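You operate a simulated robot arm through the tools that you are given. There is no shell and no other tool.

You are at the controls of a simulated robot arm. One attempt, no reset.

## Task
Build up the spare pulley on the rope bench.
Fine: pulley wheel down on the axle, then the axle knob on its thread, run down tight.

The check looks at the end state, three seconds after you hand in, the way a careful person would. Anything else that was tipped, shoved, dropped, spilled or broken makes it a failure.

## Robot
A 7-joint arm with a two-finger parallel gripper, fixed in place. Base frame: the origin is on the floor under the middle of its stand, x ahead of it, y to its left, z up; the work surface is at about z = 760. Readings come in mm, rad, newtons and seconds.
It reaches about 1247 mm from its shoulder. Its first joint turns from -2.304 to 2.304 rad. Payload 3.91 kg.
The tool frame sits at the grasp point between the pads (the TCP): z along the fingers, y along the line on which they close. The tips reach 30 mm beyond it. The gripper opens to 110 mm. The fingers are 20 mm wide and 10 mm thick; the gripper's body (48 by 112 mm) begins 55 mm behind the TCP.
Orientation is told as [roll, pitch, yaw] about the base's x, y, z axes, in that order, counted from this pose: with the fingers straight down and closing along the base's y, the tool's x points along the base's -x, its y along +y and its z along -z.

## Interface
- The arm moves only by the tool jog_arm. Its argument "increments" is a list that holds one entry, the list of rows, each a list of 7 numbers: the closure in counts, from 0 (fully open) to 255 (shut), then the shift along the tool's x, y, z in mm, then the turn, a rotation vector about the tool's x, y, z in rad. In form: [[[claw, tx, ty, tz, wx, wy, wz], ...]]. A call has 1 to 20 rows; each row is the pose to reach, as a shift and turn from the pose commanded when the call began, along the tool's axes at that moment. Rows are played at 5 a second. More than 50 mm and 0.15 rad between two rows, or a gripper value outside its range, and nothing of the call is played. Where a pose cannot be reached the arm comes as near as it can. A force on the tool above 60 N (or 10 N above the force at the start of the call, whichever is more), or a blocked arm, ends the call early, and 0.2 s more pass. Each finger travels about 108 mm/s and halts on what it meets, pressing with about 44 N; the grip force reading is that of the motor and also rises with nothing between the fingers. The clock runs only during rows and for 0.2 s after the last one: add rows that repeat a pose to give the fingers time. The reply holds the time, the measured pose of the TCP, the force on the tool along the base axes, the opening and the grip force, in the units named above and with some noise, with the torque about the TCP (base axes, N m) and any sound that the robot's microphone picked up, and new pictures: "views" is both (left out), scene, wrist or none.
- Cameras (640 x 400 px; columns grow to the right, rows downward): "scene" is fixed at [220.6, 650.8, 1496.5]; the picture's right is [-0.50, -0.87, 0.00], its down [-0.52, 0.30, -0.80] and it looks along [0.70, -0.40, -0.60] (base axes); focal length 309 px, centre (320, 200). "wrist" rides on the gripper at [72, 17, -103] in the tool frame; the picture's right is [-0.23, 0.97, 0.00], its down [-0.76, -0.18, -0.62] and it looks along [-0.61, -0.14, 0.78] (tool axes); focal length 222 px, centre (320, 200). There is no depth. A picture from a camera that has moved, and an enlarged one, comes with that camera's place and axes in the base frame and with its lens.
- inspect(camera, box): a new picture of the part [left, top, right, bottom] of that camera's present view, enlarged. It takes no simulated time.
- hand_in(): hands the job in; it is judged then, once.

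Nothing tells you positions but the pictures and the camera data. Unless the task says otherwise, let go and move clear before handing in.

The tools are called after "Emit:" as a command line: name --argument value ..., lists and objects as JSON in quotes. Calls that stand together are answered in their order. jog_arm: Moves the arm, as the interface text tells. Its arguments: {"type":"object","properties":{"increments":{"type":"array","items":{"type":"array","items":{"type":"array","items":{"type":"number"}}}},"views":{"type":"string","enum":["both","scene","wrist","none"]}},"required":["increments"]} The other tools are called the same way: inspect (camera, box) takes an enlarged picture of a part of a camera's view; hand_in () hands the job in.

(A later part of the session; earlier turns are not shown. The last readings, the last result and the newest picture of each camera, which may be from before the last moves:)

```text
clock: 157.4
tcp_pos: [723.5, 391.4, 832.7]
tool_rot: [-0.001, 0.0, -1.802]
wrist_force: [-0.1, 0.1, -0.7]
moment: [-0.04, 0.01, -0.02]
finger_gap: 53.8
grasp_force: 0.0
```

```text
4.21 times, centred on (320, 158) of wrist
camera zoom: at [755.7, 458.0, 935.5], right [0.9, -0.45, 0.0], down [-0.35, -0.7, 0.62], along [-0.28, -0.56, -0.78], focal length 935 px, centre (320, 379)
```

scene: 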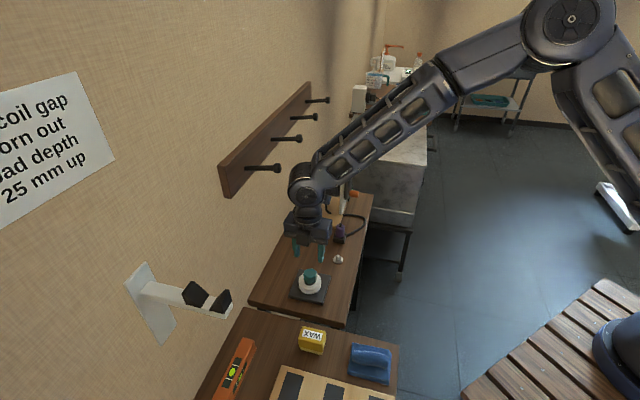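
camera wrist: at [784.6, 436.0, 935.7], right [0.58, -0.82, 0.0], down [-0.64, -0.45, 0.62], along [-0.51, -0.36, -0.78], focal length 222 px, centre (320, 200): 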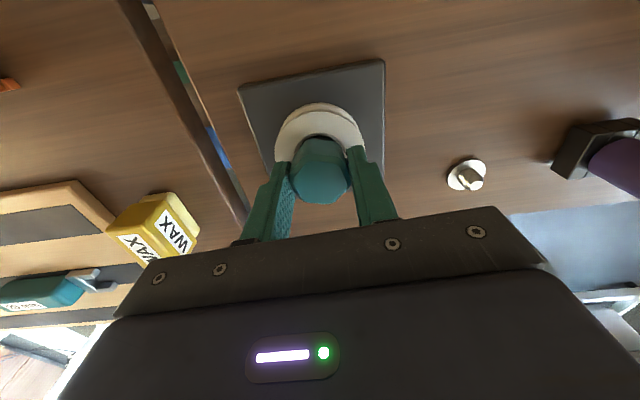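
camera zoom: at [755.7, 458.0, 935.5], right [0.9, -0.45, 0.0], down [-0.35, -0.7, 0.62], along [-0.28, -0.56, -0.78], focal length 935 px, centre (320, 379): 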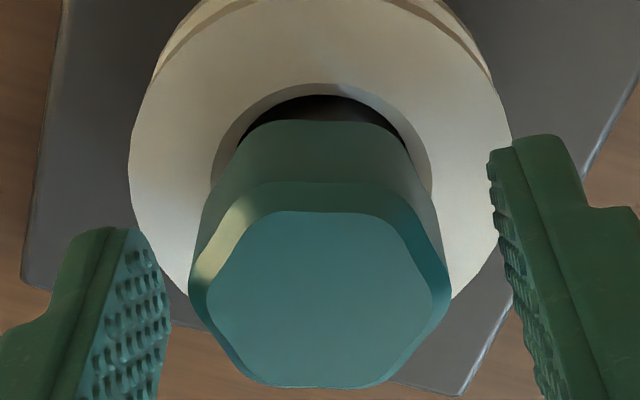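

Emit:
jog_arm --increments '[[[130, 0, 0, 0, 0, 0, -0.145], [130, 0, 0, 0, 0, 0, -0.29], [130, 0, 0, 0, 0, 0, -0.435], [130, 0, 0, 0, 0, 0, -0.58], [130, 0, 0, 0, 0, 0, -0.725], [130, 0, 0, 0, 0, 0, -0.87], [130, 0, 0, 0, 0, 0, -1.015], [130, 0, 0, 0, 0, 0, -1.16], [130, 0, 0, 0, 0, 0, -1.305], [130, 0, 0, 0, 0, 0, -1.45], [130, 0, 0, 0, 0, 0, -1.595], [130, 0, 0, 0, 0, 0, -1.74], [130, 0, 0, 0, 0, 0, -1.885], [130, 0, 0, 0, 0, 0, -2.03], [130, 0, 0, 0, 0, 0, -2.175], [130, 0, 0, 0, 0, 0, -2.32], [130, 0, 0, 0, 0, 0, -2.465], [130, 0, 0, 0, 0, 0, -2.61], [130, 0, 0, 0, 0, 0, -2.755], [130, 0, 0, 0, 0, 0, -2.9]]]' --views "none"

Emit:
jog_arm --increments '[[[130, 0, 0, 0, 0, 0, -0.145], [130, 0, 0, 0, 0, 0, -0.29], [130, 0, 0, 0, 0, 0, -0.435], [130, 0, 0, 0, 0, 0, -0.58], [130, 0, 0, 0, 0, 0, -0.725], [130, 0, 0, 0, 0, 0, -0.87], [130, 0, 0, 0, 0, 0, -1.015], [130, 0, 0, 0, 0, 0, -1.16], [130, 0, 0, 0, 0, 0, -1.286], [130, 0, 0, 0, 0, 0, -1.286], [130, 0, 0, 0, 0, 0, -1.286]]]' --views "both"

Emit:
inspect --camera "scene" --box '[300, 262, 325, 287]'

Emit:
inspect --camera "wrist" --box '[270, 110, 370, 205]'

```text
clock: 161.6
tcp_pos: [724.7, 392.6, 831.7]
tool_rot: [0.0, 0.0, 1.099]
wrist_force: [0.5, 0.2, 0.5]
moment: [-0.01, 0.03, -0.01]
finger_gap: 54.1
grasp_force: 0.0
```

```text
clock: 164.0
tcp_pos: [724.1, 391.3, 831.4]
tool_rot: [0.001, 0.0, 2.384]
wrist_force: [0.6, -0.4, 0.4]
moment: [0.0, -0.01, 0.03]
finger_gap: 53.7
grasp_force: 0.1
camera wrist: at [763.9, 329.8, 934.8], right [-0.83, -0.55, 0.0], down [-0.43, 0.65, 0.62], along [-0.34, 0.52, -0.78], focal length 222 px, centre (320, 200)
```

scene: 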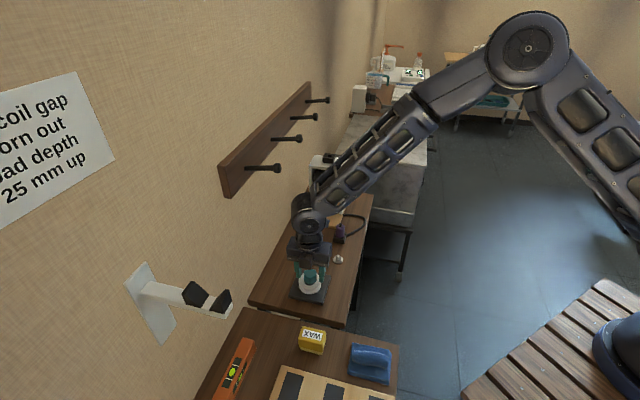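
wrist: 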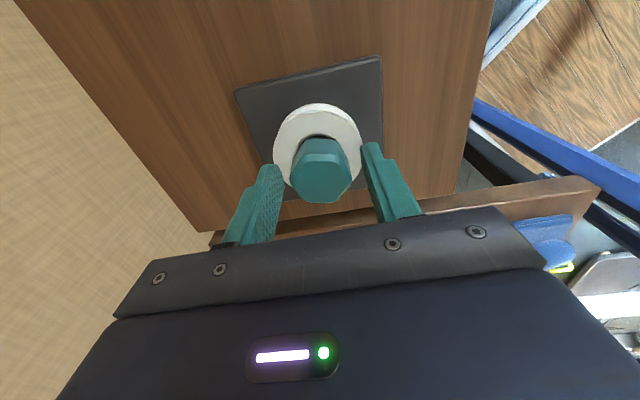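

```text
16.00 times, centred on (312, 274) of scene
camera zoom: at [220.6, 650.8, 1496.5], right [-0.5, -0.87, 0.0], down [-0.52, 0.3, -0.8], along [0.7, -0.4, -0.6], focal length 4938 px, centre (440, -992)
```

zoom: 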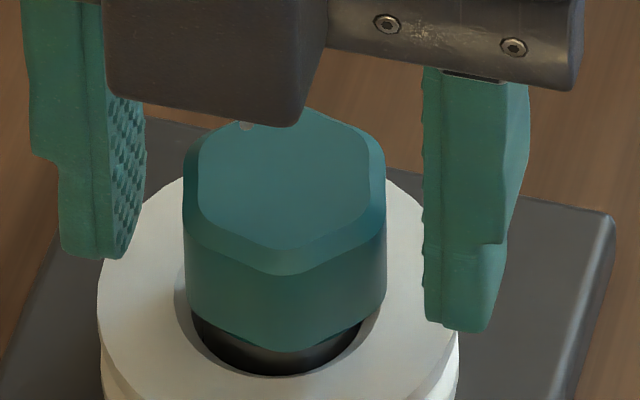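

```text
4.21 times, centred on (320, 158) of wrist
camera zoom: at [763.9, 329.8, 934.8], right [-0.83, -0.55, 0.0], down [-0.43, 0.65, 0.62], along [-0.34, 0.52, -0.78], focal length 935 px, centre (320, 379)
```

zoom: 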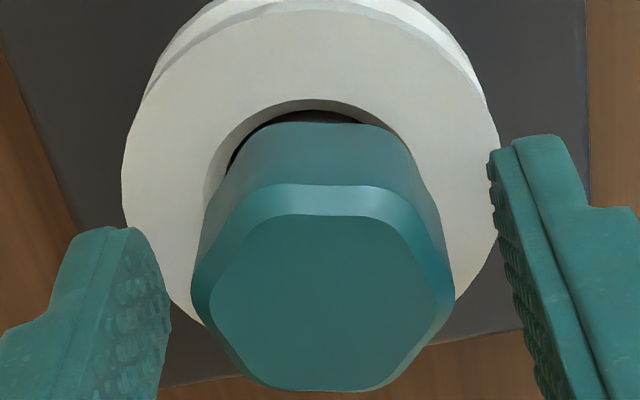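

After that stroke the knob is about 1.5 mm lower than at my first releases, so following it down works. Gripping again to continue clockwise with the feed.

Emit:
jog_arm --increments '[[[130, 0, 0.5, 0, 0, 0, 0], [150, 0, 0.5, 0, 0, 0, 0], [170, 0, 0.5, 0, 0, 0, 0], [230, 0, 0.5, 0, 0, 0, 0], [230, 0, 0.5, 0, 0, 0, 0], [230, 0, 0.5, 0, 0, 0, 0]]]' --views "none"

Emit:
jog_arm --increments '[[[230, 0, 0, 0.14, 0, 0, 0.13], [230, 0, 0, 0.28, 0, 0, 0.26], [230, 0, 0, 0.42, 0, 0, 0.39], [230, 0, 0, 0.56, 0, 0, 0.52], [230, 0, 0, 0.56, 0, 0, 0.52]]]' --views "none"

Emit:
inspect --camera "wrist" --box '[285, 135, 355, 207]'

Emit:
jog_arm --increments '[[[230, 0, 0, 0.07, 0, 0, 0.13], [230, 0, 0, 0.14, 0, 0, 0.26], [230, 0, 0, 0.21, 0, 0, 0.39], [230, 0, 0, 0.28, 0, 0, 0.52], [230, 0, 0, 0.28, 0, 0, 0.52]]]' --views "none"

Emit:
inspect --camera "wrist" --box '[285, 135, 355, 207]'

```text
clock: 165.4
tcp_pos: [722.4, 391.4, 831.6]
tool_rot: [0.0, 0.0, 2.383]
wrist_force: [-1.2, -1.0, -0.2]
moment: [-0.02, 0.04, -0.01]
finger_gap: 35.9
grasp_force: 44.2
```

```text
clock: 166.6
tcp_pos: [722.9, 392.7, 831.5]
tool_rot: [-0.001, 0.001, 1.862]
wrist_force: [-2.2, 0.9, 2.8]
moment: [0.03, 0.03, 0.01]
finger_gap: 36.0
grasp_force: 44.3
```

```text
5.56 times, centred on (320, 171) of wrist
camera zoom: at [727.3, 317.5, 934.7], right [-1.0, -0.06, 0.0], down [-0.05, 0.78, 0.62], along [-0.04, 0.62, -0.78], focal length 1234 px, centre (320, 361)
```

zoom: 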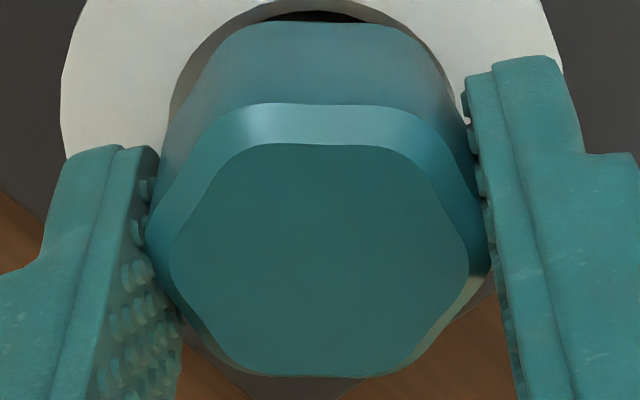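

```text
clock: 167.8
tcp_pos: [724.4, 392.1, 830.6]
tool_rot: [0.0, -0.001, 1.342]
wrist_force: [-0.2, 0.5, -0.2]
moment: [-0.02, -0.02, 0.0]
finger_gap: 36.0
grasp_force: 44.2
```

```text
5.56 times, centred on (320, 171) of wrist
camera zoom: at [690.6, 324.6, 934.8], right [-0.9, 0.44, 0.0], down [0.35, 0.7, 0.62], along [0.28, 0.56, -0.78], focal length 1234 px, centre (320, 361)
```

zoom: 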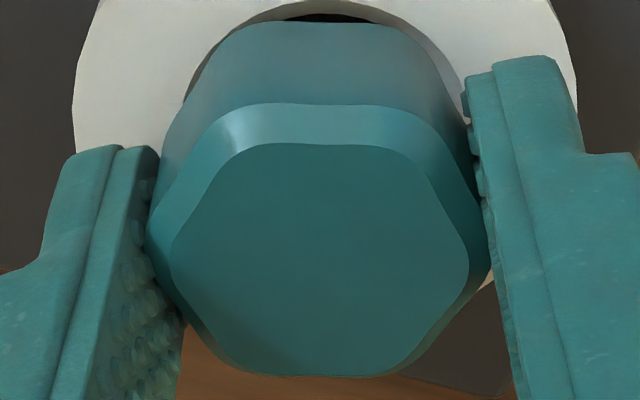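

Emit:
jog_arm --increments '[[[230, 0, 0, 0.09, 0, 0, 0.13], [230, 0, 0, 0.18, 0, 0, 0.26], [230, 0, 0, 0.27, 0, 0, 0.39], [230, 0, 0, 0.36, 0, 0, 0.52], [230, 0, 0, 0.36, 0, 0, 0.52]]]' --views "none"

Emit:
jog_arm --increments '[[[230, 0, 0, 0.09, 0, 0, 0.13], [230, 0, 0, 0.18, 0, 0, 0.26], [230, 0, 0, 0.27, 0, 0, 0.39], [230, 0, 0, 0.36, 0, 0, 0.52], [230, 0, 0, 0.36, 0, 0, 0.52]]]' --views "none"

Emit:
jog_arm --increments '[[[230, 0, 0, 0.09, 0, 0, 0.13], [230, 0, 0, 0.18, 0, 0, 0.26], [230, 0, 0, 0.27, 0, 0, 0.39], [230, 0, 0, 0.36, 0, 0, 0.52], [230, 0, 0, 0.36, 0, 0, 0.52]]]' --views "none"

Emit:
inspect --camera "wrist" --box '[285, 135, 355, 207]'

Emit:
inspect --camera "scene" --box '[300, 262, 325, 287]'

```text
clock: 169.0
tcp_pos: [724.4, 391.4, 830.8]
tool_rot: [-0.001, 0.001, 0.82]
wrist_force: [-0.5, -1.6, 19.9]
moment: [-0.05, 0.09, -0.11]
finger_gap: 35.9
grasp_force: 44.5
```

```text
clock: 170.2
tcp_pos: [724.5, 391.3, 830.2]
tool_rot: [0.0, -0.001, 0.304]
wrist_force: [1.0, 4.2, 33.2]
moment: [0.07, -0.03, -0.04]
finger_gap: 36.0
grasp_force: 44.6
```

```text
clock: 171.4
tcp_pos: [723.9, 391.9, 831.4]
tool_rot: [-0.001, 0.002, -0.218]
wrist_force: [0.5, 7.1, 31.8]
moment: [0.2, -0.06, -0.1]
finger_gap: 35.8
grasp_force: 44.0
```

```text
5.56 times, centred on (320, 171) of wrist
camera zoom: at [655.6, 423.9, 933.9], right [0.43, 0.9, 0.0], down [0.7, -0.34, 0.62], along [0.56, -0.27, -0.78], focal length 1234 px, centre (320, 361)
```

zoom: 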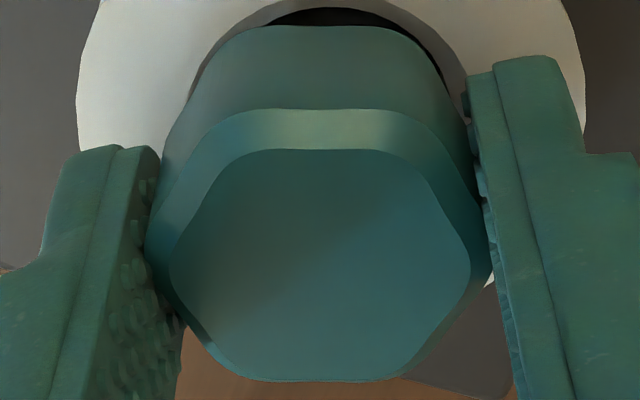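

```text
16.00 times, centred on (312, 274) of scene
camera zoom: at [220.6, 650.8, 1496.5], right [-0.5, -0.87, 0.0], down [-0.52, 0.3, -0.8], along [0.7, -0.4, -0.6], focal length 4938 px, centre (440, -992)
```

zoom: 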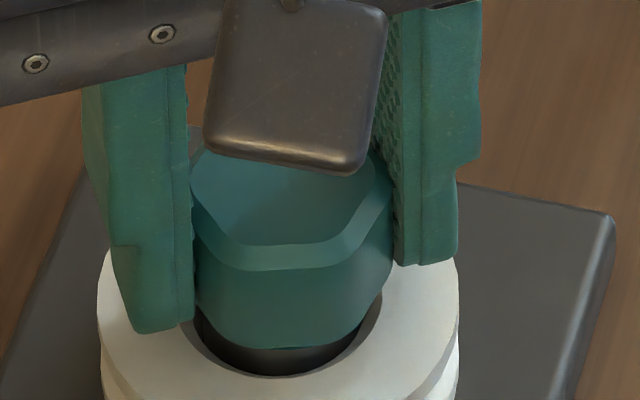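

Emit:
jog_arm --increments '[[[230, 0, 0, -0.8, 0, 0, 0], [230, 0, 0, -1.6, 0, 0, 0], [230, 0, 0, -1.6, 0, 0, 0]]]' --views "none"

Emit:
jog_arm --increments '[[[230, 0, 0, -0.3, 0, 0, 0], [230, 0, 0, -0.6, 0, 0, 0], [230, 0, 0, -0.6, 0, 0, 0]]]' --views "none"

Emit:
jog_arm --increments '[[[230, 0, 0, -0.3, 0, 0, 0], [230, 0, 0, -0.6, 0, 0, 0], [230, 0, 0, -0.6, 0, 0, 0]]]' --views "none"

Emit:
jog_arm --increments '[[[230, 0, 0, -0.3, 0, 0, 0], [230, 0, 0, -0.6, 0, 0, 0], [230, 0, 0, -0.6, 0, 0, 0]]]' --views "none"

Emit:
inspect --camera "scene" --box '[300, 262, 325, 287]'

Emit:
inspect --camera "wrist" --box '[285, 135, 355, 207]'

```text
clock: 172.2
tcp_pos: [723.8, 392.3, 829.7]
tool_rot: [-0.002, 0.003, -0.215]
wrist_force: [10.1, 12.2, -3.9]
moment: [0.25, -0.19, 0.01]
finger_gap: 35.9
grasp_force: 43.6
```

```text
clock: 173.0
tcp_pos: [725.0, 392.5, 830.7]
tool_rot: [-0.003, 0.002, -0.215]
wrist_force: [-0.8, -0.1, -7.1]
moment: [0.02, -0.01, -0.03]
finger_gap: 35.6
grasp_force: 43.8
```

```text
clock: 173.8
tcp_pos: [723.6, 393.7, 832.5]
tool_rot: [-0.001, -0.001, -0.216]
wrist_force: [6.7, 1.4, -8.4]
moment: [-0.02, -0.11, -0.02]
finger_gap: 35.9
grasp_force: 44.0
```

```text
clock: 174.6
tcp_pos: [724.7, 392.9, 833.2]
tool_rot: [0.001, -0.002, -0.215]
wrist_force: [11.5, 7.1, -8.7]
moment: [0.11, -0.22, -0.02]
finger_gap: 36.0
grasp_force: 44.2
```

```text
16.00 times, centred on (312, 274) of scene
camera zoom: at [220.6, 650.8, 1496.5], right [-0.5, -0.87, 0.0], down [-0.52, 0.3, -0.8], along [0.7, -0.4, -0.6], focal length 4938 px, centre (440, -992)
```

zoom: 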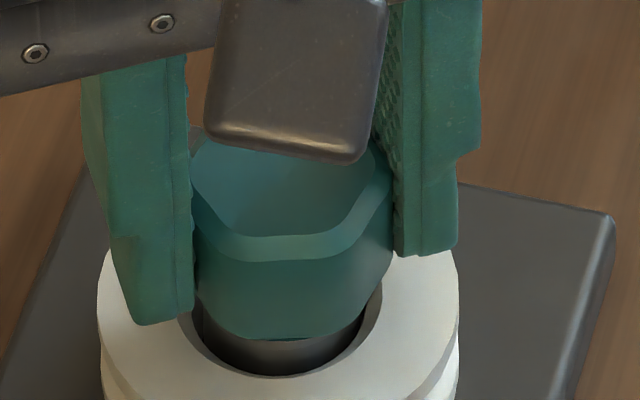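

```text
5.56 times, centred on (320, 171) of wrist
camera zoom: at [655.3, 423.9, 936.7], right [0.43, 0.9, 0.0], down [0.71, -0.34, 0.62], along [0.56, -0.27, -0.78], focal length 1234 px, centre (320, 361)
```

zoom: 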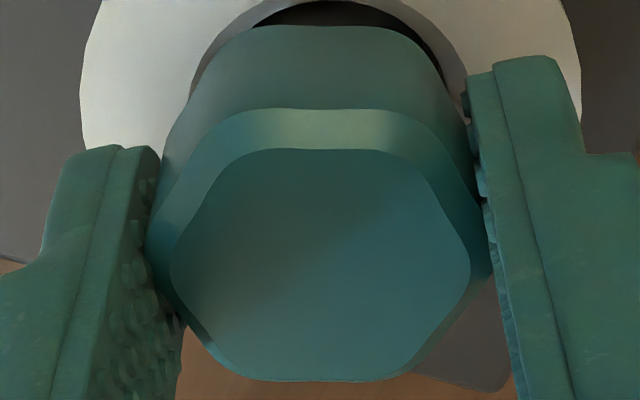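

Emit:
jog_arm --increments '[[[230, 0, 0, 0.7, 0, 0, 0], [230, 0, 0, 1.4, 0, 0, 0], [230, 0, 0, 2.2, 0, 0, 0], [230, 0, 0, 2.2, 0, 0, 0]]]' --views "none"

Emit:
jog_arm --increments '[[[230, 0, 0, 0, 0, 0, 0.13], [230, 0, 0, 0, 0, 0, 0.26], [230, 0, 0, 0, 0, 0, 0.26]]]' --views "none"

Emit:
jog_arm --increments '[[[230, 0, 0, 0, 0, 0, 0.13], [230, 0, 0, 0, 0, 0, 0.26], [230, 0, 0, 0, 0, 0, 0.26]]]' --views "none"

Emit:
jog_arm --increments '[[[230, 0, 0, 0, 0, 0, 0.13], [230, 0, 0, 0, 0, 0, 0.26], [230, 0, 0, 0, 0, 0, 0.26]]]' --views "none"

Emit:
jog_arm --increments '[[[230, 0, 0, 0, 0, 0, 0.13], [230, 0, 0, 0, 0, 0, 0.26], [230, 0, 0, 0, 0, 0, 0.26]]]' --views "none"

Emit:
inspect --camera "wrist" --box '[285, 135, 355, 207]'

Emit:
inspect --camera "scene" --box '[300, 262, 325, 287]'

```text
clock: 175.6
tcp_pos: [722.8, 392.8, 831.0]
tool_rot: [0.0, -0.001, -0.215]
wrist_force: [16.7, 11.7, 4.0]
moment: [0.28, -0.46, -0.01]
finger_gap: 35.8
grasp_force: 43.9
```

```text
clock: 176.4
tcp_pos: [723.4, 391.8, 831.1]
tool_rot: [-0.002, 0.0, -0.479]
wrist_force: [20.2, 15.6, -1.9]
moment: [0.39, -0.43, 0.06]
finger_gap: 35.9
grasp_force: 44.1
```

```text
clock: 177.2
tcp_pos: [723.9, 391.2, 831.2]
tool_rot: [0.0, 0.001, -0.737]
wrist_force: [19.6, 14.2, 2.5]
moment: [0.28, -0.48, -0.01]
finger_gap: 35.8
grasp_force: 44.0
```

```text
clock: 178.0
tcp_pos: [724.0, 391.9, 829.2]
tool_rot: [0.0, 0.001, -0.999]
wrist_force: [13.9, 15.0, 0.5]
moment: [0.32, -0.3, 0.03]
finger_gap: 35.9
grasp_force: 43.7
```

```text
clock: 178.8
tcp_pos: [724.2, 392.1, 831.7]
tool_rot: [-0.002, -0.001, -1.257]
wrist_force: [8.6, 11.8, 0.4]
moment: [0.3, -0.15, 0.0]
finger_gap: 35.8
grasp_force: 43.9
```

```text
5.56 times, centred on (320, 171) of wrist
camera zoom: at [716.3, 465.8, 934.2], right [1.0, 0.08, 0.0], down [0.07, -0.78, 0.62], along [0.05, -0.62, -0.78], focal length 1234 px, centre (320, 361)
```

zoom: 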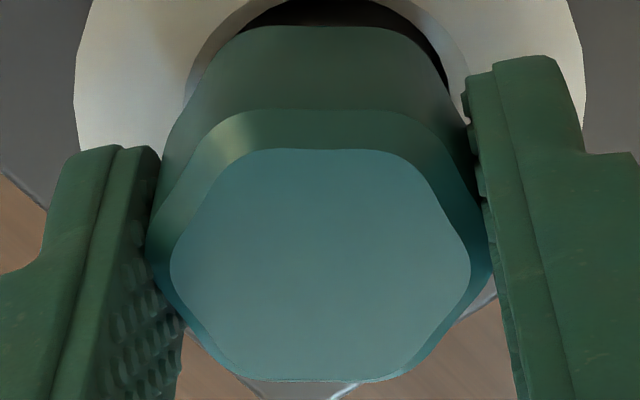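

```text
16.00 times, centred on (312, 274) of scene
camera zoom: at [220.6, 650.8, 1496.5], right [-0.5, -0.87, 0.0], down [-0.52, 0.3, -0.8], along [0.7, -0.4, -0.6], focal length 4938 px, centre (440, -992)
```

zoom: 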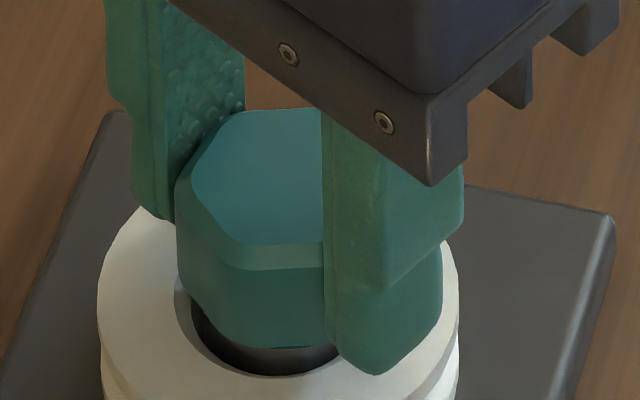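

Side load has built up (~20 N), meaning the stud now locates the knob more firmly. I'll relieve it and continue clockwise, watching torque.

Emit:
jog_arm --increments '[[[230, 0.2, 0.4, 0, 0, 0, 0], [230, 0.3, 0.8, 0, 0, 0, 0], [230, 0.3, 0.8, 0, 0, 0, 0]]]' --views "none"

Emit:
jog_arm --increments '[[[230, 0, 0, 0, 0, 0, 0.13], [230, 0, 0, 0, 0, 0, 0.26], [230, 0, 0, 0, 0, 0, 0.26]]]' --views "none"

Emit:
jog_arm --increments '[[[230, 0, 0, 0, 0, 0, 0.13], [230, 0, 0, 0, 0, 0, 0.26], [230, 0, 0, 0, 0, 0, 0.26]]]' --views "none"

Emit:
jog_arm --increments '[[[230, 0, 0, 0, 0, 0, 0.13], [230, 0, 0, 0, 0, 0, 0.26], [230, 0, 0, 0, 0, 0, 0.39], [230, 0, 0, 0, 0, 0, 0.52], [230, 0, 0, 0, 0, 0, 0.52]]]' --views "none"

Emit:
inspect --camera "wrist" --box '[285, 135, 355, 207]'

Emit:
inspect --camera "scene" --box '[300, 262, 325, 287]'

```text
clock: 179.6
tcp_pos: [723.2, 392.0, 830.1]
tool_rot: [-0.001, 0.0, -1.256]
wrist_force: [-8.6, -3.0, 12.9]
moment: [-0.09, 0.22, 0.0]
finger_gap: 35.8
grasp_force: 43.7
```

```text
clock: 180.4
tcp_pos: [722.7, 393.4, 829.4]
tool_rot: [0.001, 0.001, -1.518]
wrist_force: [1.0, 1.7, 8.1]
moment: [0.0, -0.02, -0.07]
finger_gap: 35.8
grasp_force: 43.9
```

```text
clock: 181.2
tcp_pos: [723.1, 392.1, 830.1]
tool_rot: [0.0, 0.001, -1.778]
wrist_force: [0.2, 0.7, 6.4]
moment: [-0.03, 0.0, -0.02]
finger_gap: 36.0
grasp_force: 43.7
```

```text
clock: 182.4
tcp_pos: [724.3, 393.6, 830.7]
tool_rot: [0.0, 0.0, -2.299]
wrist_force: [1.0, -0.1, 4.8]
moment: [-0.03, 0.0, -0.07]
finger_gap: 35.8
grasp_force: 44.1
```

```text
5.56 times, centred on (320, 171) of wrist
camera zoom: at [783.9, 435.4, 934.0], right [0.58, -0.82, 0.0], down [-0.64, -0.45, 0.62], along [-0.51, -0.36, -0.78], focal length 1234 px, centre (320, 361)
```

zoom: 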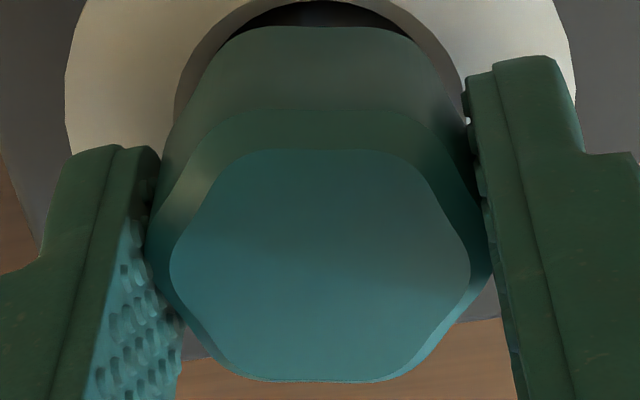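

```text
16.00 times, centred on (312, 274) of scene
camera zoom: at [220.6, 650.8, 1496.5], right [-0.5, -0.87, 0.0], down [-0.52, 0.3, -0.8], along [0.7, -0.4, -0.6], focal length 4938 px, centre (440, -992)
```

zoom: 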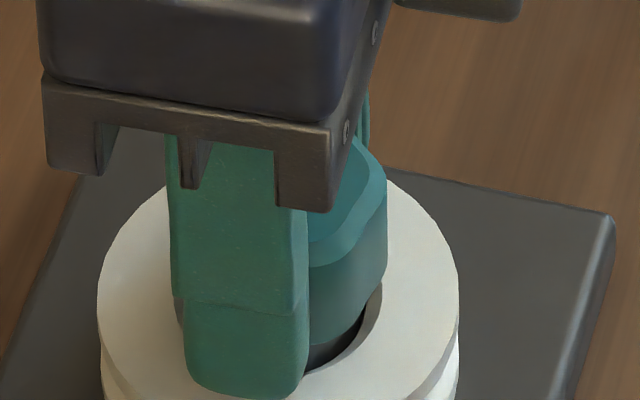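

Turning clockwise now steadily lowers the axial force: the knob is feeding down. Continuing this stroke, then regrip and repeat.

Emit:
jog_arm --increments '[[[230, 0, 0, 0.07, 0, 0, 0.13], [230, 0, 0, 0.14, 0, 0, 0.26], [230, 0, 0, 0.21, 0, 0, 0.39], [230, 0, 0, 0.28, 0, 0, 0.52], [230, 0, 0, 0.28, 0, 0, 0.6], [230, 0, 0, 0.28, 0, 0, 0.6]]]' --views "none"

Emit:
jog_arm --increments '[[[150, 0, 0, 0, 0, 0, 0], [130, 0, 0, 0, 0, 0, 0], [130, 0, 0, 0, 0, 0, 0], [130, 0, 0, 0, 0, 0, 0]]]' --views "none"

Emit:
inspect --camera "scene" --box '[300, 262, 325, 287]'

Emit:
inspect --camera "wrist" --box '[270, 110, 370, 205]'

```text
clock: 183.8
tcp_pos: [726.0, 392.5, 831.0]
tool_rot: [0.0, 0.0, -2.898]
wrist_force: [0.1, 0.3, 2.6]
moment: [0.03, 0.08, -0.03]
finger_gap: 35.9
grasp_force: 44.1
```

```text
clock: 184.8
tcp_pos: [725.5, 392.6, 830.0]
tool_rot: [-0.001, 0.001, -2.897]
wrist_force: [0.2, 0.7, 0.2]
moment: [0.01, 0.02, 0.0]
finger_gap: 54.0
grasp_force: 0.1
```

```text
16.00 times, centred on (312, 274) of scene
camera zoom: at [220.6, 650.8, 1496.5], right [-0.5, -0.87, 0.0], down [-0.52, 0.3, -0.8], along [0.7, -0.4, -0.6], focal length 4938 px, centre (440, -992)
```

zoom: 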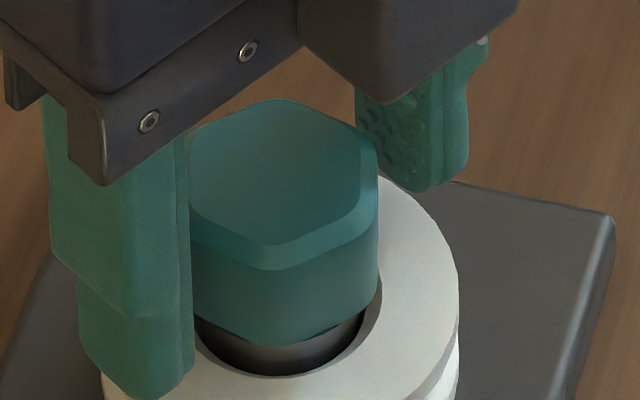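

```text
4.21 times, centred on (320, 158) of wrist
camera zoom: at [798.5, 393.6, 934.0], right [0.02, -1.0, 0.0], down [-0.78, -0.01, 0.62], along [-0.62, -0.01, -0.78], focal length 935 px, centre (320, 379)
```

zoom: 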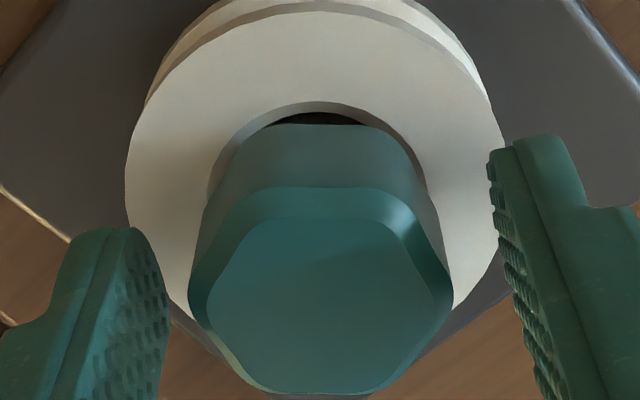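

I'll take another low-angle look to measure the remaining gap directly.

Emit:
jog_arm --increments '[[[130, 0, 0, -12, 0, 0, 0], [130, 0, 0, -30, 0, 0, 0], [130, 0, 0, -60, 0, 0, 0], [130, 0, 0, -80, 0, 0, -0.145], [130, 0, 0, -80, 0, 0, -0.29], [130, 0, 0, -80, 0, 0, -0.435], [130, 0, 0, -80, 0, 0, -0.58], [130, 0, 0, -80, 0, 0, -0.725], [130, 0, 0, -80, 0, 0, -0.87], [130, 0, 0, -80, 0, 0, -1.015], [130, 0, 0, -80, 0, 0, -1.16], [130, 0, 0, -80, 0, 0, -1.305], [130, 0, 0, -80, 0, 0, -1.45], [130, 0, 0, -80, 0, 0, -1.595], [130, 0, 0, -80, 0, 0, -1.74], [130, 0, 0, -80, 0, 0, -1.885], [130, 0, 0, -80, 0, 0, -2.03], [130, 0, 0, -80, 0, 0, -2.175], [130, 0, 0, -80, 0, 0, -2.32], [130, 0, 0, -80, 0, 0, -2.465]]]' --views "none"

Emit:
jog_arm --increments '[[[130, 0, 0, 0, 0, 0, -0.14], [130, 0, 0, 0, 0, 0, -0.28], [130, 0, 0, 0, 0, 0, -0.42], [130, 0, 0, 0, 0, 0, -0.56], [130, 0, 0, 0, 0, 0, -0.7], [130, 0, 0, 0, 0, 0, -0.84], [130, 0, 0, 0, 0, 0, -0.98], [130, 0, 0, 0, 0, 0, -1.12], [130, 0, 0, 0, 0, 0, -1.219], [130, 0, 0, 0, 0, 0, -1.219]]]' --views "none"

Emit:
jog_arm --increments '[[[130, 40, 0, 0, 0, 0, 0], [130, 80, 0, 0, 0, 0, 0], [130, 115, 0, 0, 0, -0.07, 0], [130, 145, 0, 0, 0, -0.14, 0], [130, 165, 0, 5, 0, -0.22, 0], [130, 179.5, 0, 15, 0, -0.3, 0], [130, 179.5, 0, 25, 0, -0.38, 0], [130, 179.5, 0, 35, 0, -0.46, 0], [130, 179.5, 0, 45, 0, -0.54, 0], [130, 179.5, 0, 54, 0, -0.62, 0], [130, 179.5, 0, 54, 0, -0.7, 0], [130, 179.5, 0, 54, 0, -0.7, 0]]]' --views "wrist"

Emit:
inspect --camera "wrist" --box '[325, 160, 355, 185]'

Emit:
inspect --camera "wrist" --box '[315, 150, 360, 202]'

```text
clock: 189.0
tcp_pos: [723.6, 392.3, 910.7]
tool_rot: [0.001, 0.0, -0.431]
wrist_force: [-0.3, 0.6, -0.3]
moment: [0.01, -0.01, 0.0]
finger_gap: 54.2
grasp_force: 0.1
```

```text
clock: 191.2
tcp_pos: [724.1, 393.3, 910.6]
tool_rot: [0.0, -0.001, 0.786]
wrist_force: [-0.6, -0.4, 0.6]
moment: [0.01, 0.02, 0.0]
finger_gap: 53.9
grasp_force: 0.0
```

```text
clock: 193.8
tcp_pos: [597.7, 266.5, 857.2]
tool_rot: [0.001, -0.699, 0.788]
wrist_force: [-0.1, -0.6, 0.4]
moment: [0.04, -0.03, 0.02]
finger_gap: 54.0
grasp_force: 0.0
camera wrist: at [498.5, 190.4, 889.4], right [-0.57, 0.81, 0.15], down [0.25, 0.0, 0.97], along [0.78, 0.59, -0.21], focal length 222 px, centre (320, 200)
```

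wrist: 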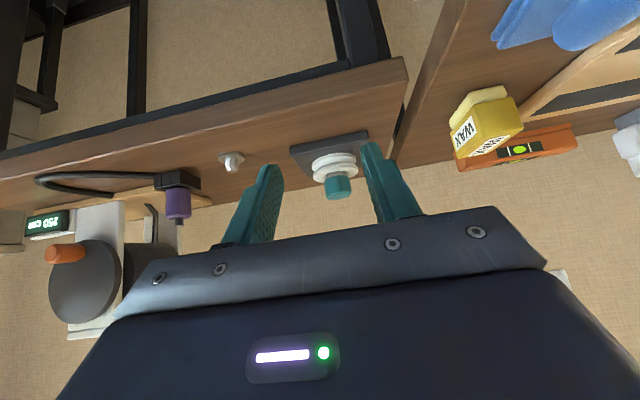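

```text
16.00 times, centred on (340, 172) of wrist
camera zoom: at [498.5, 190.4, 889.4], right [-0.57, 0.81, 0.15], down [0.25, 0.0, 0.97], along [0.78, 0.59, -0.21], focal length 3554 px, centre (0, 640)
```

zoom: 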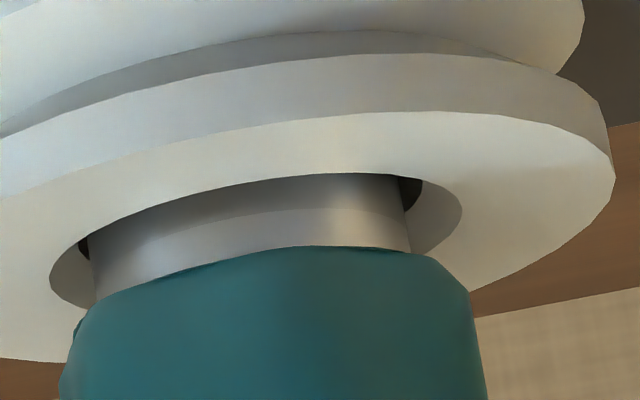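

```text
7.69 times, centred on (338, 176) of wrist
camera zoom: at [498.5, 190.4, 889.4], right [-0.57, 0.81, 0.15], down [0.25, 0.0, 0.97], along [0.78, 0.59, -0.21], focal length 1709 px, centre (185, 385)
```

zoom: 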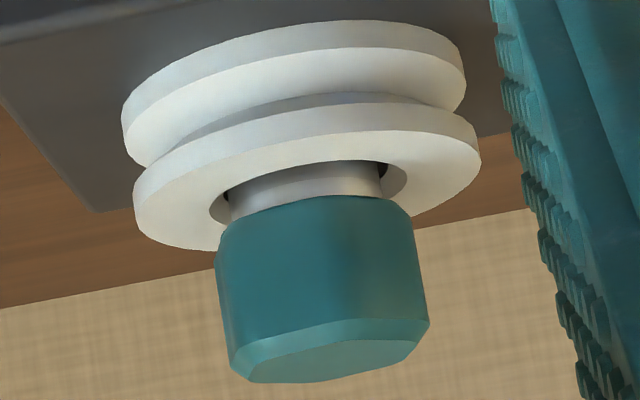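

The metal band is the same height as before (within 0.2 mm), so the knob really is down on the shoulder both times. But it was pushed there rather than threaded from the top, and it turns too easily. I'll take it back up the stud and thread it from the top, following the pitch down.

Emit:
jog_arm --increments '[[[130, -12.9, 0, -15.3, 0, 0.07, 0], [130, -25.7, 0, -30.6, 0, 0.14, 0], [130, -34.7, 0, -41.4, 0, 0.21, 0], [130, -50, 0, -28.5, 0, 0.28, 0], [130, -73, 0, -9.2, 0, 0.35, 0], [130, -99.8, 0, 13.3, 0, 0.42, 0], [130, -126.6, 0, 35.8, 0, 0.49, 0], [130, -149.6, 0, 55.1, 0, 0.56, 0], [130, -164.9, 0, 67.9, 0, 0.63, 0], [130, -172.6, 0, 74.4, 0, 0.7, 0], [130, -172.6, 0, 74.4, 0, 0.7, 0]]]' --views "none"

Emit:
jog_arm --increments '[[[130, 0, 0, 0, 0, 0, 0.14], [130, 0, 0, 0, 0, 0, 0.28], [130, 0, 0, 0, 0, 0, 0.42], [130, 0, 0, 0, 0, 0, 0.56], [130, 0, 0, 0, 0, 0, 0.7], [130, 0, 0, 0, 0, 0, 0.84], [130, 0, 0, 0, 0, 0, 0.98], [130, 0, 0, 0, 0, 0, 1.12], [130, 0, 0, 0, 0, 0, 1.26], [130, 0, 0, 0, 0, 0, 1.4], [130, 0, 0, 0, 0, 0, 1.5], [130, 0, 0, 0, 0, 0, 1.59], [130, 0, 0, 20, 0, 0, 1.59], [130, 0, 0, 40, 0, 0, 1.59], [130, 0, 0, 60, 0, 0, 1.59], [130, 0, 0, 72, 0, 0, 1.59], [130, 0, 0, 80, 0, 0, 1.59], [130, 0, 0, 80, 0, 0, 1.59]]]' --views "wrist"

Emit:
inspect --camera "wrist" --box '[270, 110, 370, 205]'

Emit:
inspect --camera "scene" --box '[300, 262, 325, 287]'

```text
clock: 196.2
tcp_pos: [723.3, 392.5, 910.7]
tool_rot: [0.0, 0.004, 0.787]
wrist_force: [0.3, -0.3, -0.1]
moment: [0.03, 0.02, -0.03]
finger_gap: 53.8
grasp_force: 0.1
```

```text
clock: 200.0
tcp_pos: [723.8, 392.2, 830.9]
tool_rot: [0.001, -0.001, -0.802]
wrist_force: [-0.6, 0.7, 1.3]
moment: [0.02, 0.01, 0.02]
finger_gap: 53.8
grasp_force: 0.1
camera wrist: at [685.2, 455.9, 933.9], right [0.86, 0.51, 0.0], down [0.4, -0.67, 0.62], along [0.32, -0.54, -0.78], focal length 222 px, centre (320, 200)
```

wrist: 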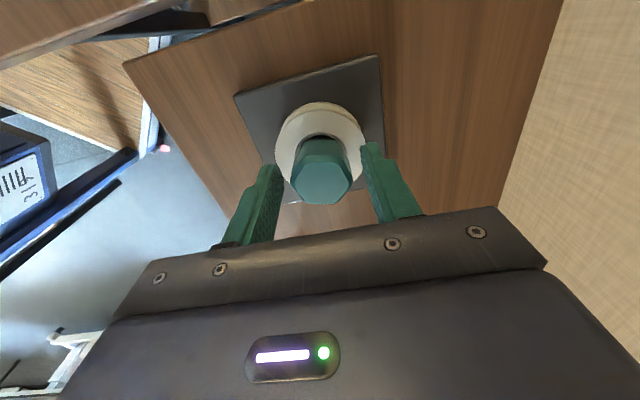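

```text
4.21 times, centred on (320, 158) of wrist
camera zoom: at [685.2, 455.9, 933.9], right [0.86, 0.51, 0.0], down [0.4, -0.67, 0.62], along [0.32, -0.54, -0.78], focal length 935 px, centre (320, 379)
```

zoom: 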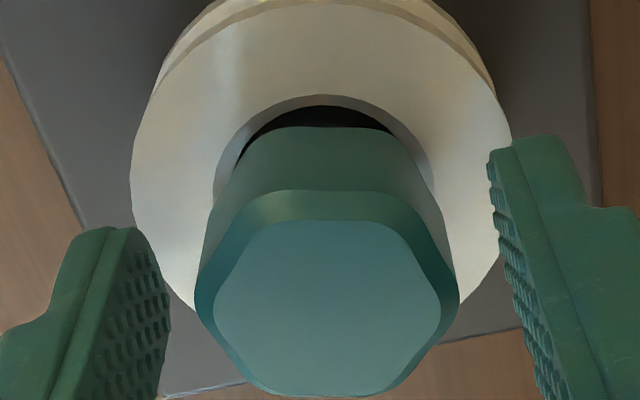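

```text
16.00 times, centred on (312, 274) of scene
camera zoom: at [220.6, 650.8, 1496.5], right [-0.5, -0.87, 0.0], down [-0.52, 0.3, -0.8], along [0.7, -0.4, -0.6], focal length 4938 px, centre (440, -992)
```

zoom: 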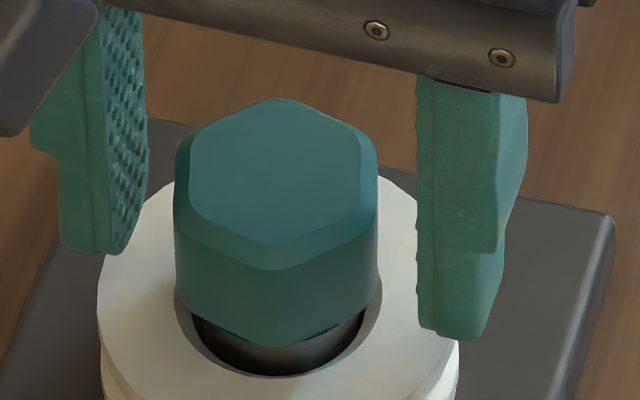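

Emit:
jog_arm --increments '[[[130, -0.8, 1.2, 0, 0, 0, 0], [130, -0.8, 1.2, 0, 0, 0, 0], [150, -0.8, 1.2, 0, 0, 0, 0], [170, -0.8, 1.2, 0, 0, 0, 0], [230, -0.8, 1.2, 0, 0, 0, 0], [230, -0.8, 1.2, 0, 0, 0, 0], [230, -0.8, 1.2, 0, 0, 0, 0]]]' --views "none"

Emit:
jog_arm --increments '[[[230, 0, 0, -0.1, 0, 0, -0.14], [230, 0, 0, -0.2, 0, 0, -0.28], [230, 0, 0, -0.3, 0, 0, -0.42], [230, 0, 0, -0.4, 0, 0, -0.56], [230, 0, 0, -0.5, 0, 0, -0.7], [230, 0, 0, -0.6, 0, 0, -0.84], [230, 0, 0, -0.7, 0, 0, -0.98], [230, 0, 0, -0.8, 0, 0, -1.12], [230, 0, 0, -0.8, 0, 0, -1.12]]]' --views "none"

Emit:
jog_arm --increments '[[[230, 0, 0, -0.1, 0, 0, -0.14], [230, 0, 0, -0.2, 0, 0, -0.28], [230, 0, 0, -0.3, 0, 0, -0.42], [230, 0, 0, -0.4, 0, 0, -0.56], [230, 0, 0, -0.5, 0, 0, -0.7], [230, 0, 0, -0.6, 0, 0, -0.84], [230, 0, 0, -0.7, 0, 0, -0.98], [230, 0, 0, -0.8, 0, 0, -1.12], [230, 0, 0, -0.8, 0, 0, -1.12]]]' --views "none"

Emit:
jog_arm --increments '[[[230, 0, 0, -0.1, 0, 0, -0.14], [230, 0, 0, -0.2, 0, 0, -0.28], [230, 0, 0, -0.3, 0, 0, -0.42], [230, 0, 0, -0.4, 0, 0, -0.56], [230, 0, 0, -0.5, 0, 0, -0.7], [230, 0, 0, -0.6, 0, 0, -0.84], [230, 0, 0, -0.6, 0, 0, -0.9], [230, 0, 0, -0.6, 0, 0, -0.9]]]' --views "none"

Emit:
inspect --camera "scene" --box '[300, 262, 325, 287]'

Emit:
inspect --camera "wrist" --box '[270, 110, 370, 205]'

```text
clock: 201.6
tcp_pos: [726.0, 392.7, 830.3]
tool_rot: [-0.002, 0.0, -0.803]
wrist_force: [-2.9, -2.4, 0.8]
moment: [-0.05, 0.04, 0.01]
finger_gap: 36.1
grasp_force: 44.2
```

```text
clock: 203.6
tcp_pos: [725.9, 393.1, 832.8]
tool_rot: [0.0, 0.001, 0.317]
wrist_force: [-4.1, -1.3, -4.9]
moment: [-0.03, 0.11, -0.02]
finger_gap: 35.8
grasp_force: 43.9
```

```text
clock: 205.6
tcp_pos: [725.7, 393.4, 832.8]
tool_rot: [0.001, 0.0, 1.439]
wrist_force: [-18.1, 4.5, 0.6]
moment: [0.1, 0.39, -0.03]
finger_gap: 35.6
grasp_force: 43.7
```

```text
clock: 207.4
tcp_pos: [726.2, 393.2, 833.0]
tool_rot: [0.0, 0.0, 2.338]
wrist_force: [-23.1, 3.4, -1.3]
moment: [0.05, 0.52, -0.01]
finger_gap: 36.0
grasp_force: 43.8
```

```text
16.00 times, centred on (312, 274) of scene
camera zoom: at [220.6, 650.8, 1496.5], right [-0.5, -0.87, 0.0], down [-0.52, 0.3, -0.8], along [0.7, -0.4, -0.6], focal length 4938 px, centre (440, -992)
```

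zoom: 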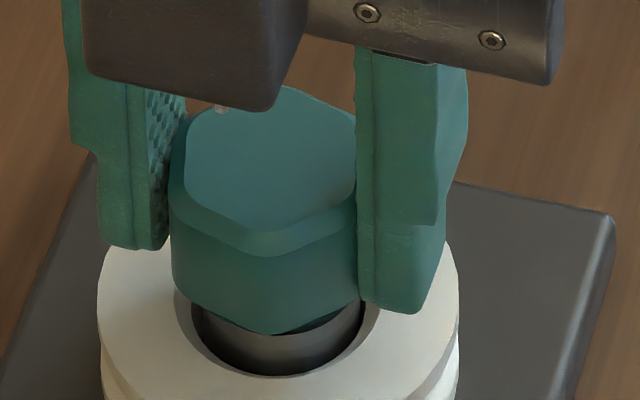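

```text
4.21 times, centred on (320, 158) of wrist
camera zoom: at [763.0, 329.1, 937.2], right [-0.86, -0.51, 0.0], down [-0.4, 0.67, 0.62], along [-0.32, 0.54, -0.78], focal length 935 px, centre (320, 379)
```

zoom: 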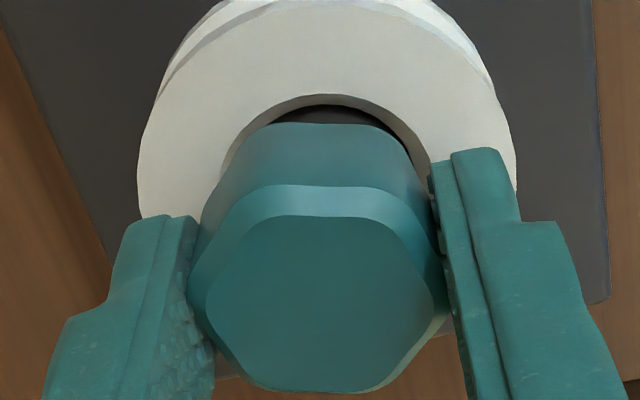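

Emit:
jog_arm --increments '[[[230, -0.8, 0.85, 0, 0, 0, 0], [230, -0.8, 0.85, -2, 0, 0, 0], [230, -0.8, 0.85, -4, 0, 0, 0], [230, -0.8, 0.85, -4, 0, 0, 0]]]' --views "none"

Emit:
jog_arm --increments '[[[230, 0, 0, -2, 0, 0, 0], [230, 0, 0, -4, 0, 0, 0], [230, 0, 0, -6, 0, 0, 0], [230, 0, 0, -8, 0, 0, 0], [230, 0, 0, -8, 0, 0, 0]]]' --views "none"

Emit:
inspect --camera "scene" --box '[300, 260, 325, 285]'

Emit:
inspect --camera "wrist" --box '[270, 100, 370, 205]'

```text
clock: 208.4
tcp_pos: [724.8, 393.3, 836.2]
tool_rot: [0.0, -0.001, 2.337]
wrist_force: [-11.5, -6.3, -4.3]
moment: [-0.1, 0.28, 0.05]
finger_gap: 36.2
grasp_force: 44.0
```

```text
clock: 209.6
tcp_pos: [724.8, 393.0, 845.5]
tool_rot: [0.0, -0.001, 2.336]
wrist_force: [-0.6, 0.0, 0.4]
moment: [0.03, -0.02, -0.04]
finger_gap: 36.0
grasp_force: 44.6
```

```text
16.00 times, centred on (312, 272) of scene
camera zoom: at [220.6, 650.8, 1496.5], right [-0.5, -0.87, 0.0], down [-0.52, 0.3, -0.8], along [0.7, -0.4, -0.6], focal length 4938 px, centre (440, -960)
```

zoom: 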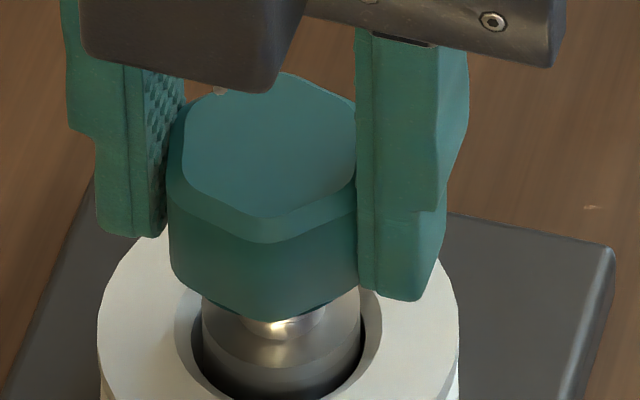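

```text
3.81 times, centred on (320, 152) of wrist
camera zoom: at [762.6, 329.0, 949.2], right [-0.86, -0.51, 0.0], down [-0.4, 0.67, 0.62], along [-0.32, 0.54, -0.78], focal length 846 px, centre (320, 381)
```

zoom: 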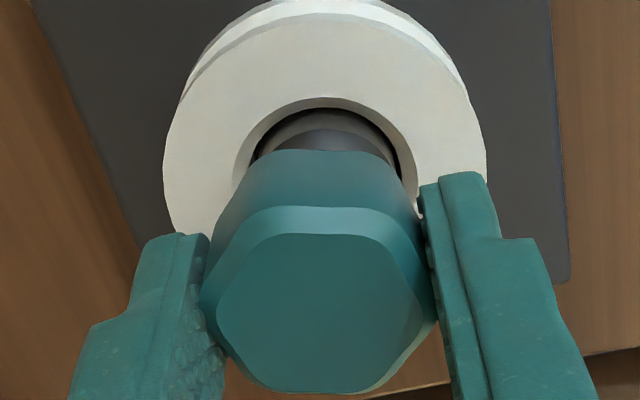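

Emit:
jog_arm --increments '[[[230, 0, 0.7, 0, 0, 0, 0], [230, 0, 1.3, 0, 0, 0, 0], [230, 0, 1.3, 0, 0, 0, 0]]]' --views "none"

Emit:
jog_arm --increments '[[[230, 0, 0, 0, 0, 0, 0.13], [230, 0, 0, 0, 0, 0, 0.26], [230, 0, 0, 0, 0, 0, 0.39], [230, 0, 0, 0, 0, 0, 0.52], [230, 0, 0, 0, 0, 0, 0.65], [230, 0, 0, 0, 0, 0, 0.78], [230, 0, 0, 0, 0, 0, 0.91], [230, 0, 0, 0, 0, 0, 1.04], [230, 0, 0, 0, 0, 0, 1.04]]]' --views "none"

Emit:
jog_arm --increments '[[[230, 0, 0, 0, 0, 0, 0.13], [230, 0, 0, 0, 0, 0, 0.26], [230, 0, 0, 0, 0, 0, 0.39], [230, 0, 0, 0, 0, 0, 0.52], [230, 0, 0, 0, 0, 0, 0.65], [230, 0, 0, 0, 0, 0, 0.78], [230, 0, 0, 0, 0, 0, 0.91], [230, 0, 0, 0, 0, 0, 1.04], [230, 0, 0, 0, 0, 0, 1.04]]]' --views "none"

Emit:
inspect --camera "scene" --box '[300, 260, 325, 285]'

Emit:
inspect --camera "wrist" --box '[270, 100, 370, 205]'

```text
clock: 210.4
tcp_pos: [724.3, 392.7, 843.8]
tool_rot: [-0.002, 0.0, 2.338]
wrist_force: [-0.2, 0.3, 0.2]
moment: [-0.02, -0.01, -0.03]
finger_gap: 36.0
grasp_force: 44.1
```

```text
clock: 212.4
tcp_pos: [724.3, 393.3, 843.8]
tool_rot: [-0.001, 0.0, 1.295]
wrist_force: [-0.5, 1.2, -0.9]
moment: [0.01, -0.03, -0.02]
finger_gap: 35.9
grasp_force: 43.2
```

```text
clock: 214.4
tcp_pos: [722.9, 392.3, 845.3]
tool_rot: [0.001, 0.001, 0.255]
wrist_force: [1.5, 0.4, -0.7]
moment: [0.0, -0.04, 0.0]
finger_gap: 35.8
grasp_force: 43.7
```

```text
16.00 times, centred on (312, 272) of scene
camera zoom: at [220.6, 650.8, 1496.5], right [-0.5, -0.87, 0.0], down [-0.52, 0.3, -0.8], along [0.7, -0.4, -0.6], focal length 4938 px, centre (440, -960)
```

zoom: 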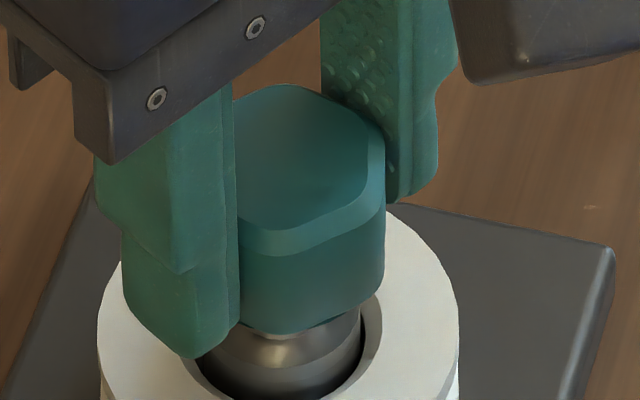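

```text
3.81 times, centred on (320, 152) of wrist
camera zoom: at [647.6, 390.3, 948.8], right [-0.03, 1.0, 0.0], down [0.78, 0.02, 0.62], along [0.62, 0.02, -0.78], focal length 846 px, centre (320, 381)
```

zoom: 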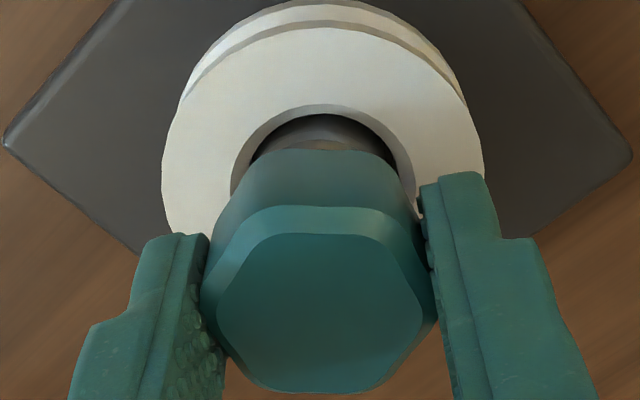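

No thread action at this height. I'll step down 2 mm at a time with a partial clockwise turn each, to find where the thread catches.

Emit:
jog_arm --increments '[[[230, 0, 0, 1, 0, 0, 0], [230, 0, 0, 2, 0, 0, 0], [230, 0, 0, 3, 0, 0, 0], [230, 0, 0, 4, 0, 0, 0], [230, 0, 0, 4, 0, 0, 0.13], [230, 0, 0, 4, 0, 0, 0.26], [230, 0, 0, 4, 0, 0, 0.39], [230, 0, 0, 4, 0, 0, 0.52], [230, 0, 0, 4, 0, 0, 0.52]]]' --views "none"

Emit:
jog_arm --increments '[[[230, 0, 0, 1, 0, 0, 0], [230, 0, 0, 2, 0, 0, 0], [230, 0, 0, 3, 0, 0, 0], [230, 0, 0, 3, 0, 0, 0.13], [230, 0, 0, 3, 0, 0, 0.26], [230, 0, 0, 3, 0, 0, 0.39], [230, 0, 0, 3, 0, 0, 0.52], [230, 0, 0, 3, 0, 0, 0.52]]]' --views "none"

Emit:
jog_arm --increments '[[[230, 0, 0, 1, 0, 0, 0], [230, 0, 0, 2, 0, 0, 0], [230, 0, 0, 2, 0, 0, 0.13], [230, 0, 0, 2, 0, 0, 0.26], [230, 0, 0, 2, 0, 0, 0.39], [230, 0, 0, 2, 0, 0, 0.52], [230, 0, 0, 2, 0, 0, 0.52]]]' --views "none"

Emit:
inspect --camera "scene" --box '[300, 262, 325, 287]'

Emit:
inspect --camera "wrist" --box '[270, 100, 370, 205]'

```text
clock: 216.4
tcp_pos: [724.2, 393.3, 841.9]
tool_rot: [0.0, -0.001, -0.267]
wrist_force: [3.4, 0.9, 0.4]
moment: [0.0, -0.12, 0.02]
finger_gap: 35.8
grasp_force: 44.3
```

```text
clock: 218.2
tcp_pos: [724.2, 393.0, 835.8]
tool_rot: [-0.001, 0.001, -0.785]
wrist_force: [0.3, 0.6, -16.9]
moment: [0.03, 0.05, -0.02]
finger_gap: 35.9
grasp_force: 44.6
```

```text
clock: 219.8
tcp_pos: [722.3, 392.3, 836.1]
tool_rot: [-0.002, 0.001, -1.304]
wrist_force: [-1.4, -1.1, -9.4]
moment: [-0.01, 0.08, 0.02]
finger_gap: 36.1
grasp_force: 43.8
```

```text
16.00 times, centred on (312, 274) of scene
camera zoom: at [220.6, 650.8, 1496.5], right [-0.5, -0.87, 0.0], down [-0.52, 0.3, -0.8], along [0.7, -0.4, -0.6], focal length 4938 px, centre (440, -992)
```

zoom: 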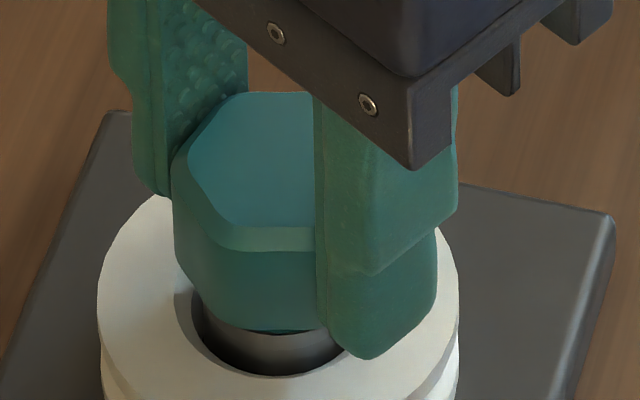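

```text
3.81 times, centred on (320, 152) of wrist
camera zoom: at [719.8, 466.3, 939.4], right [1.0, 0.04, 0.0], down [0.03, -0.78, 0.62], along [0.02, -0.62, -0.78], focal length 846 px, centre (320, 381)
```

zoom: 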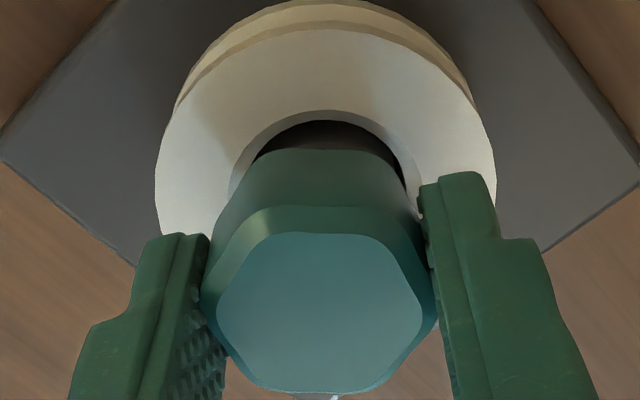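

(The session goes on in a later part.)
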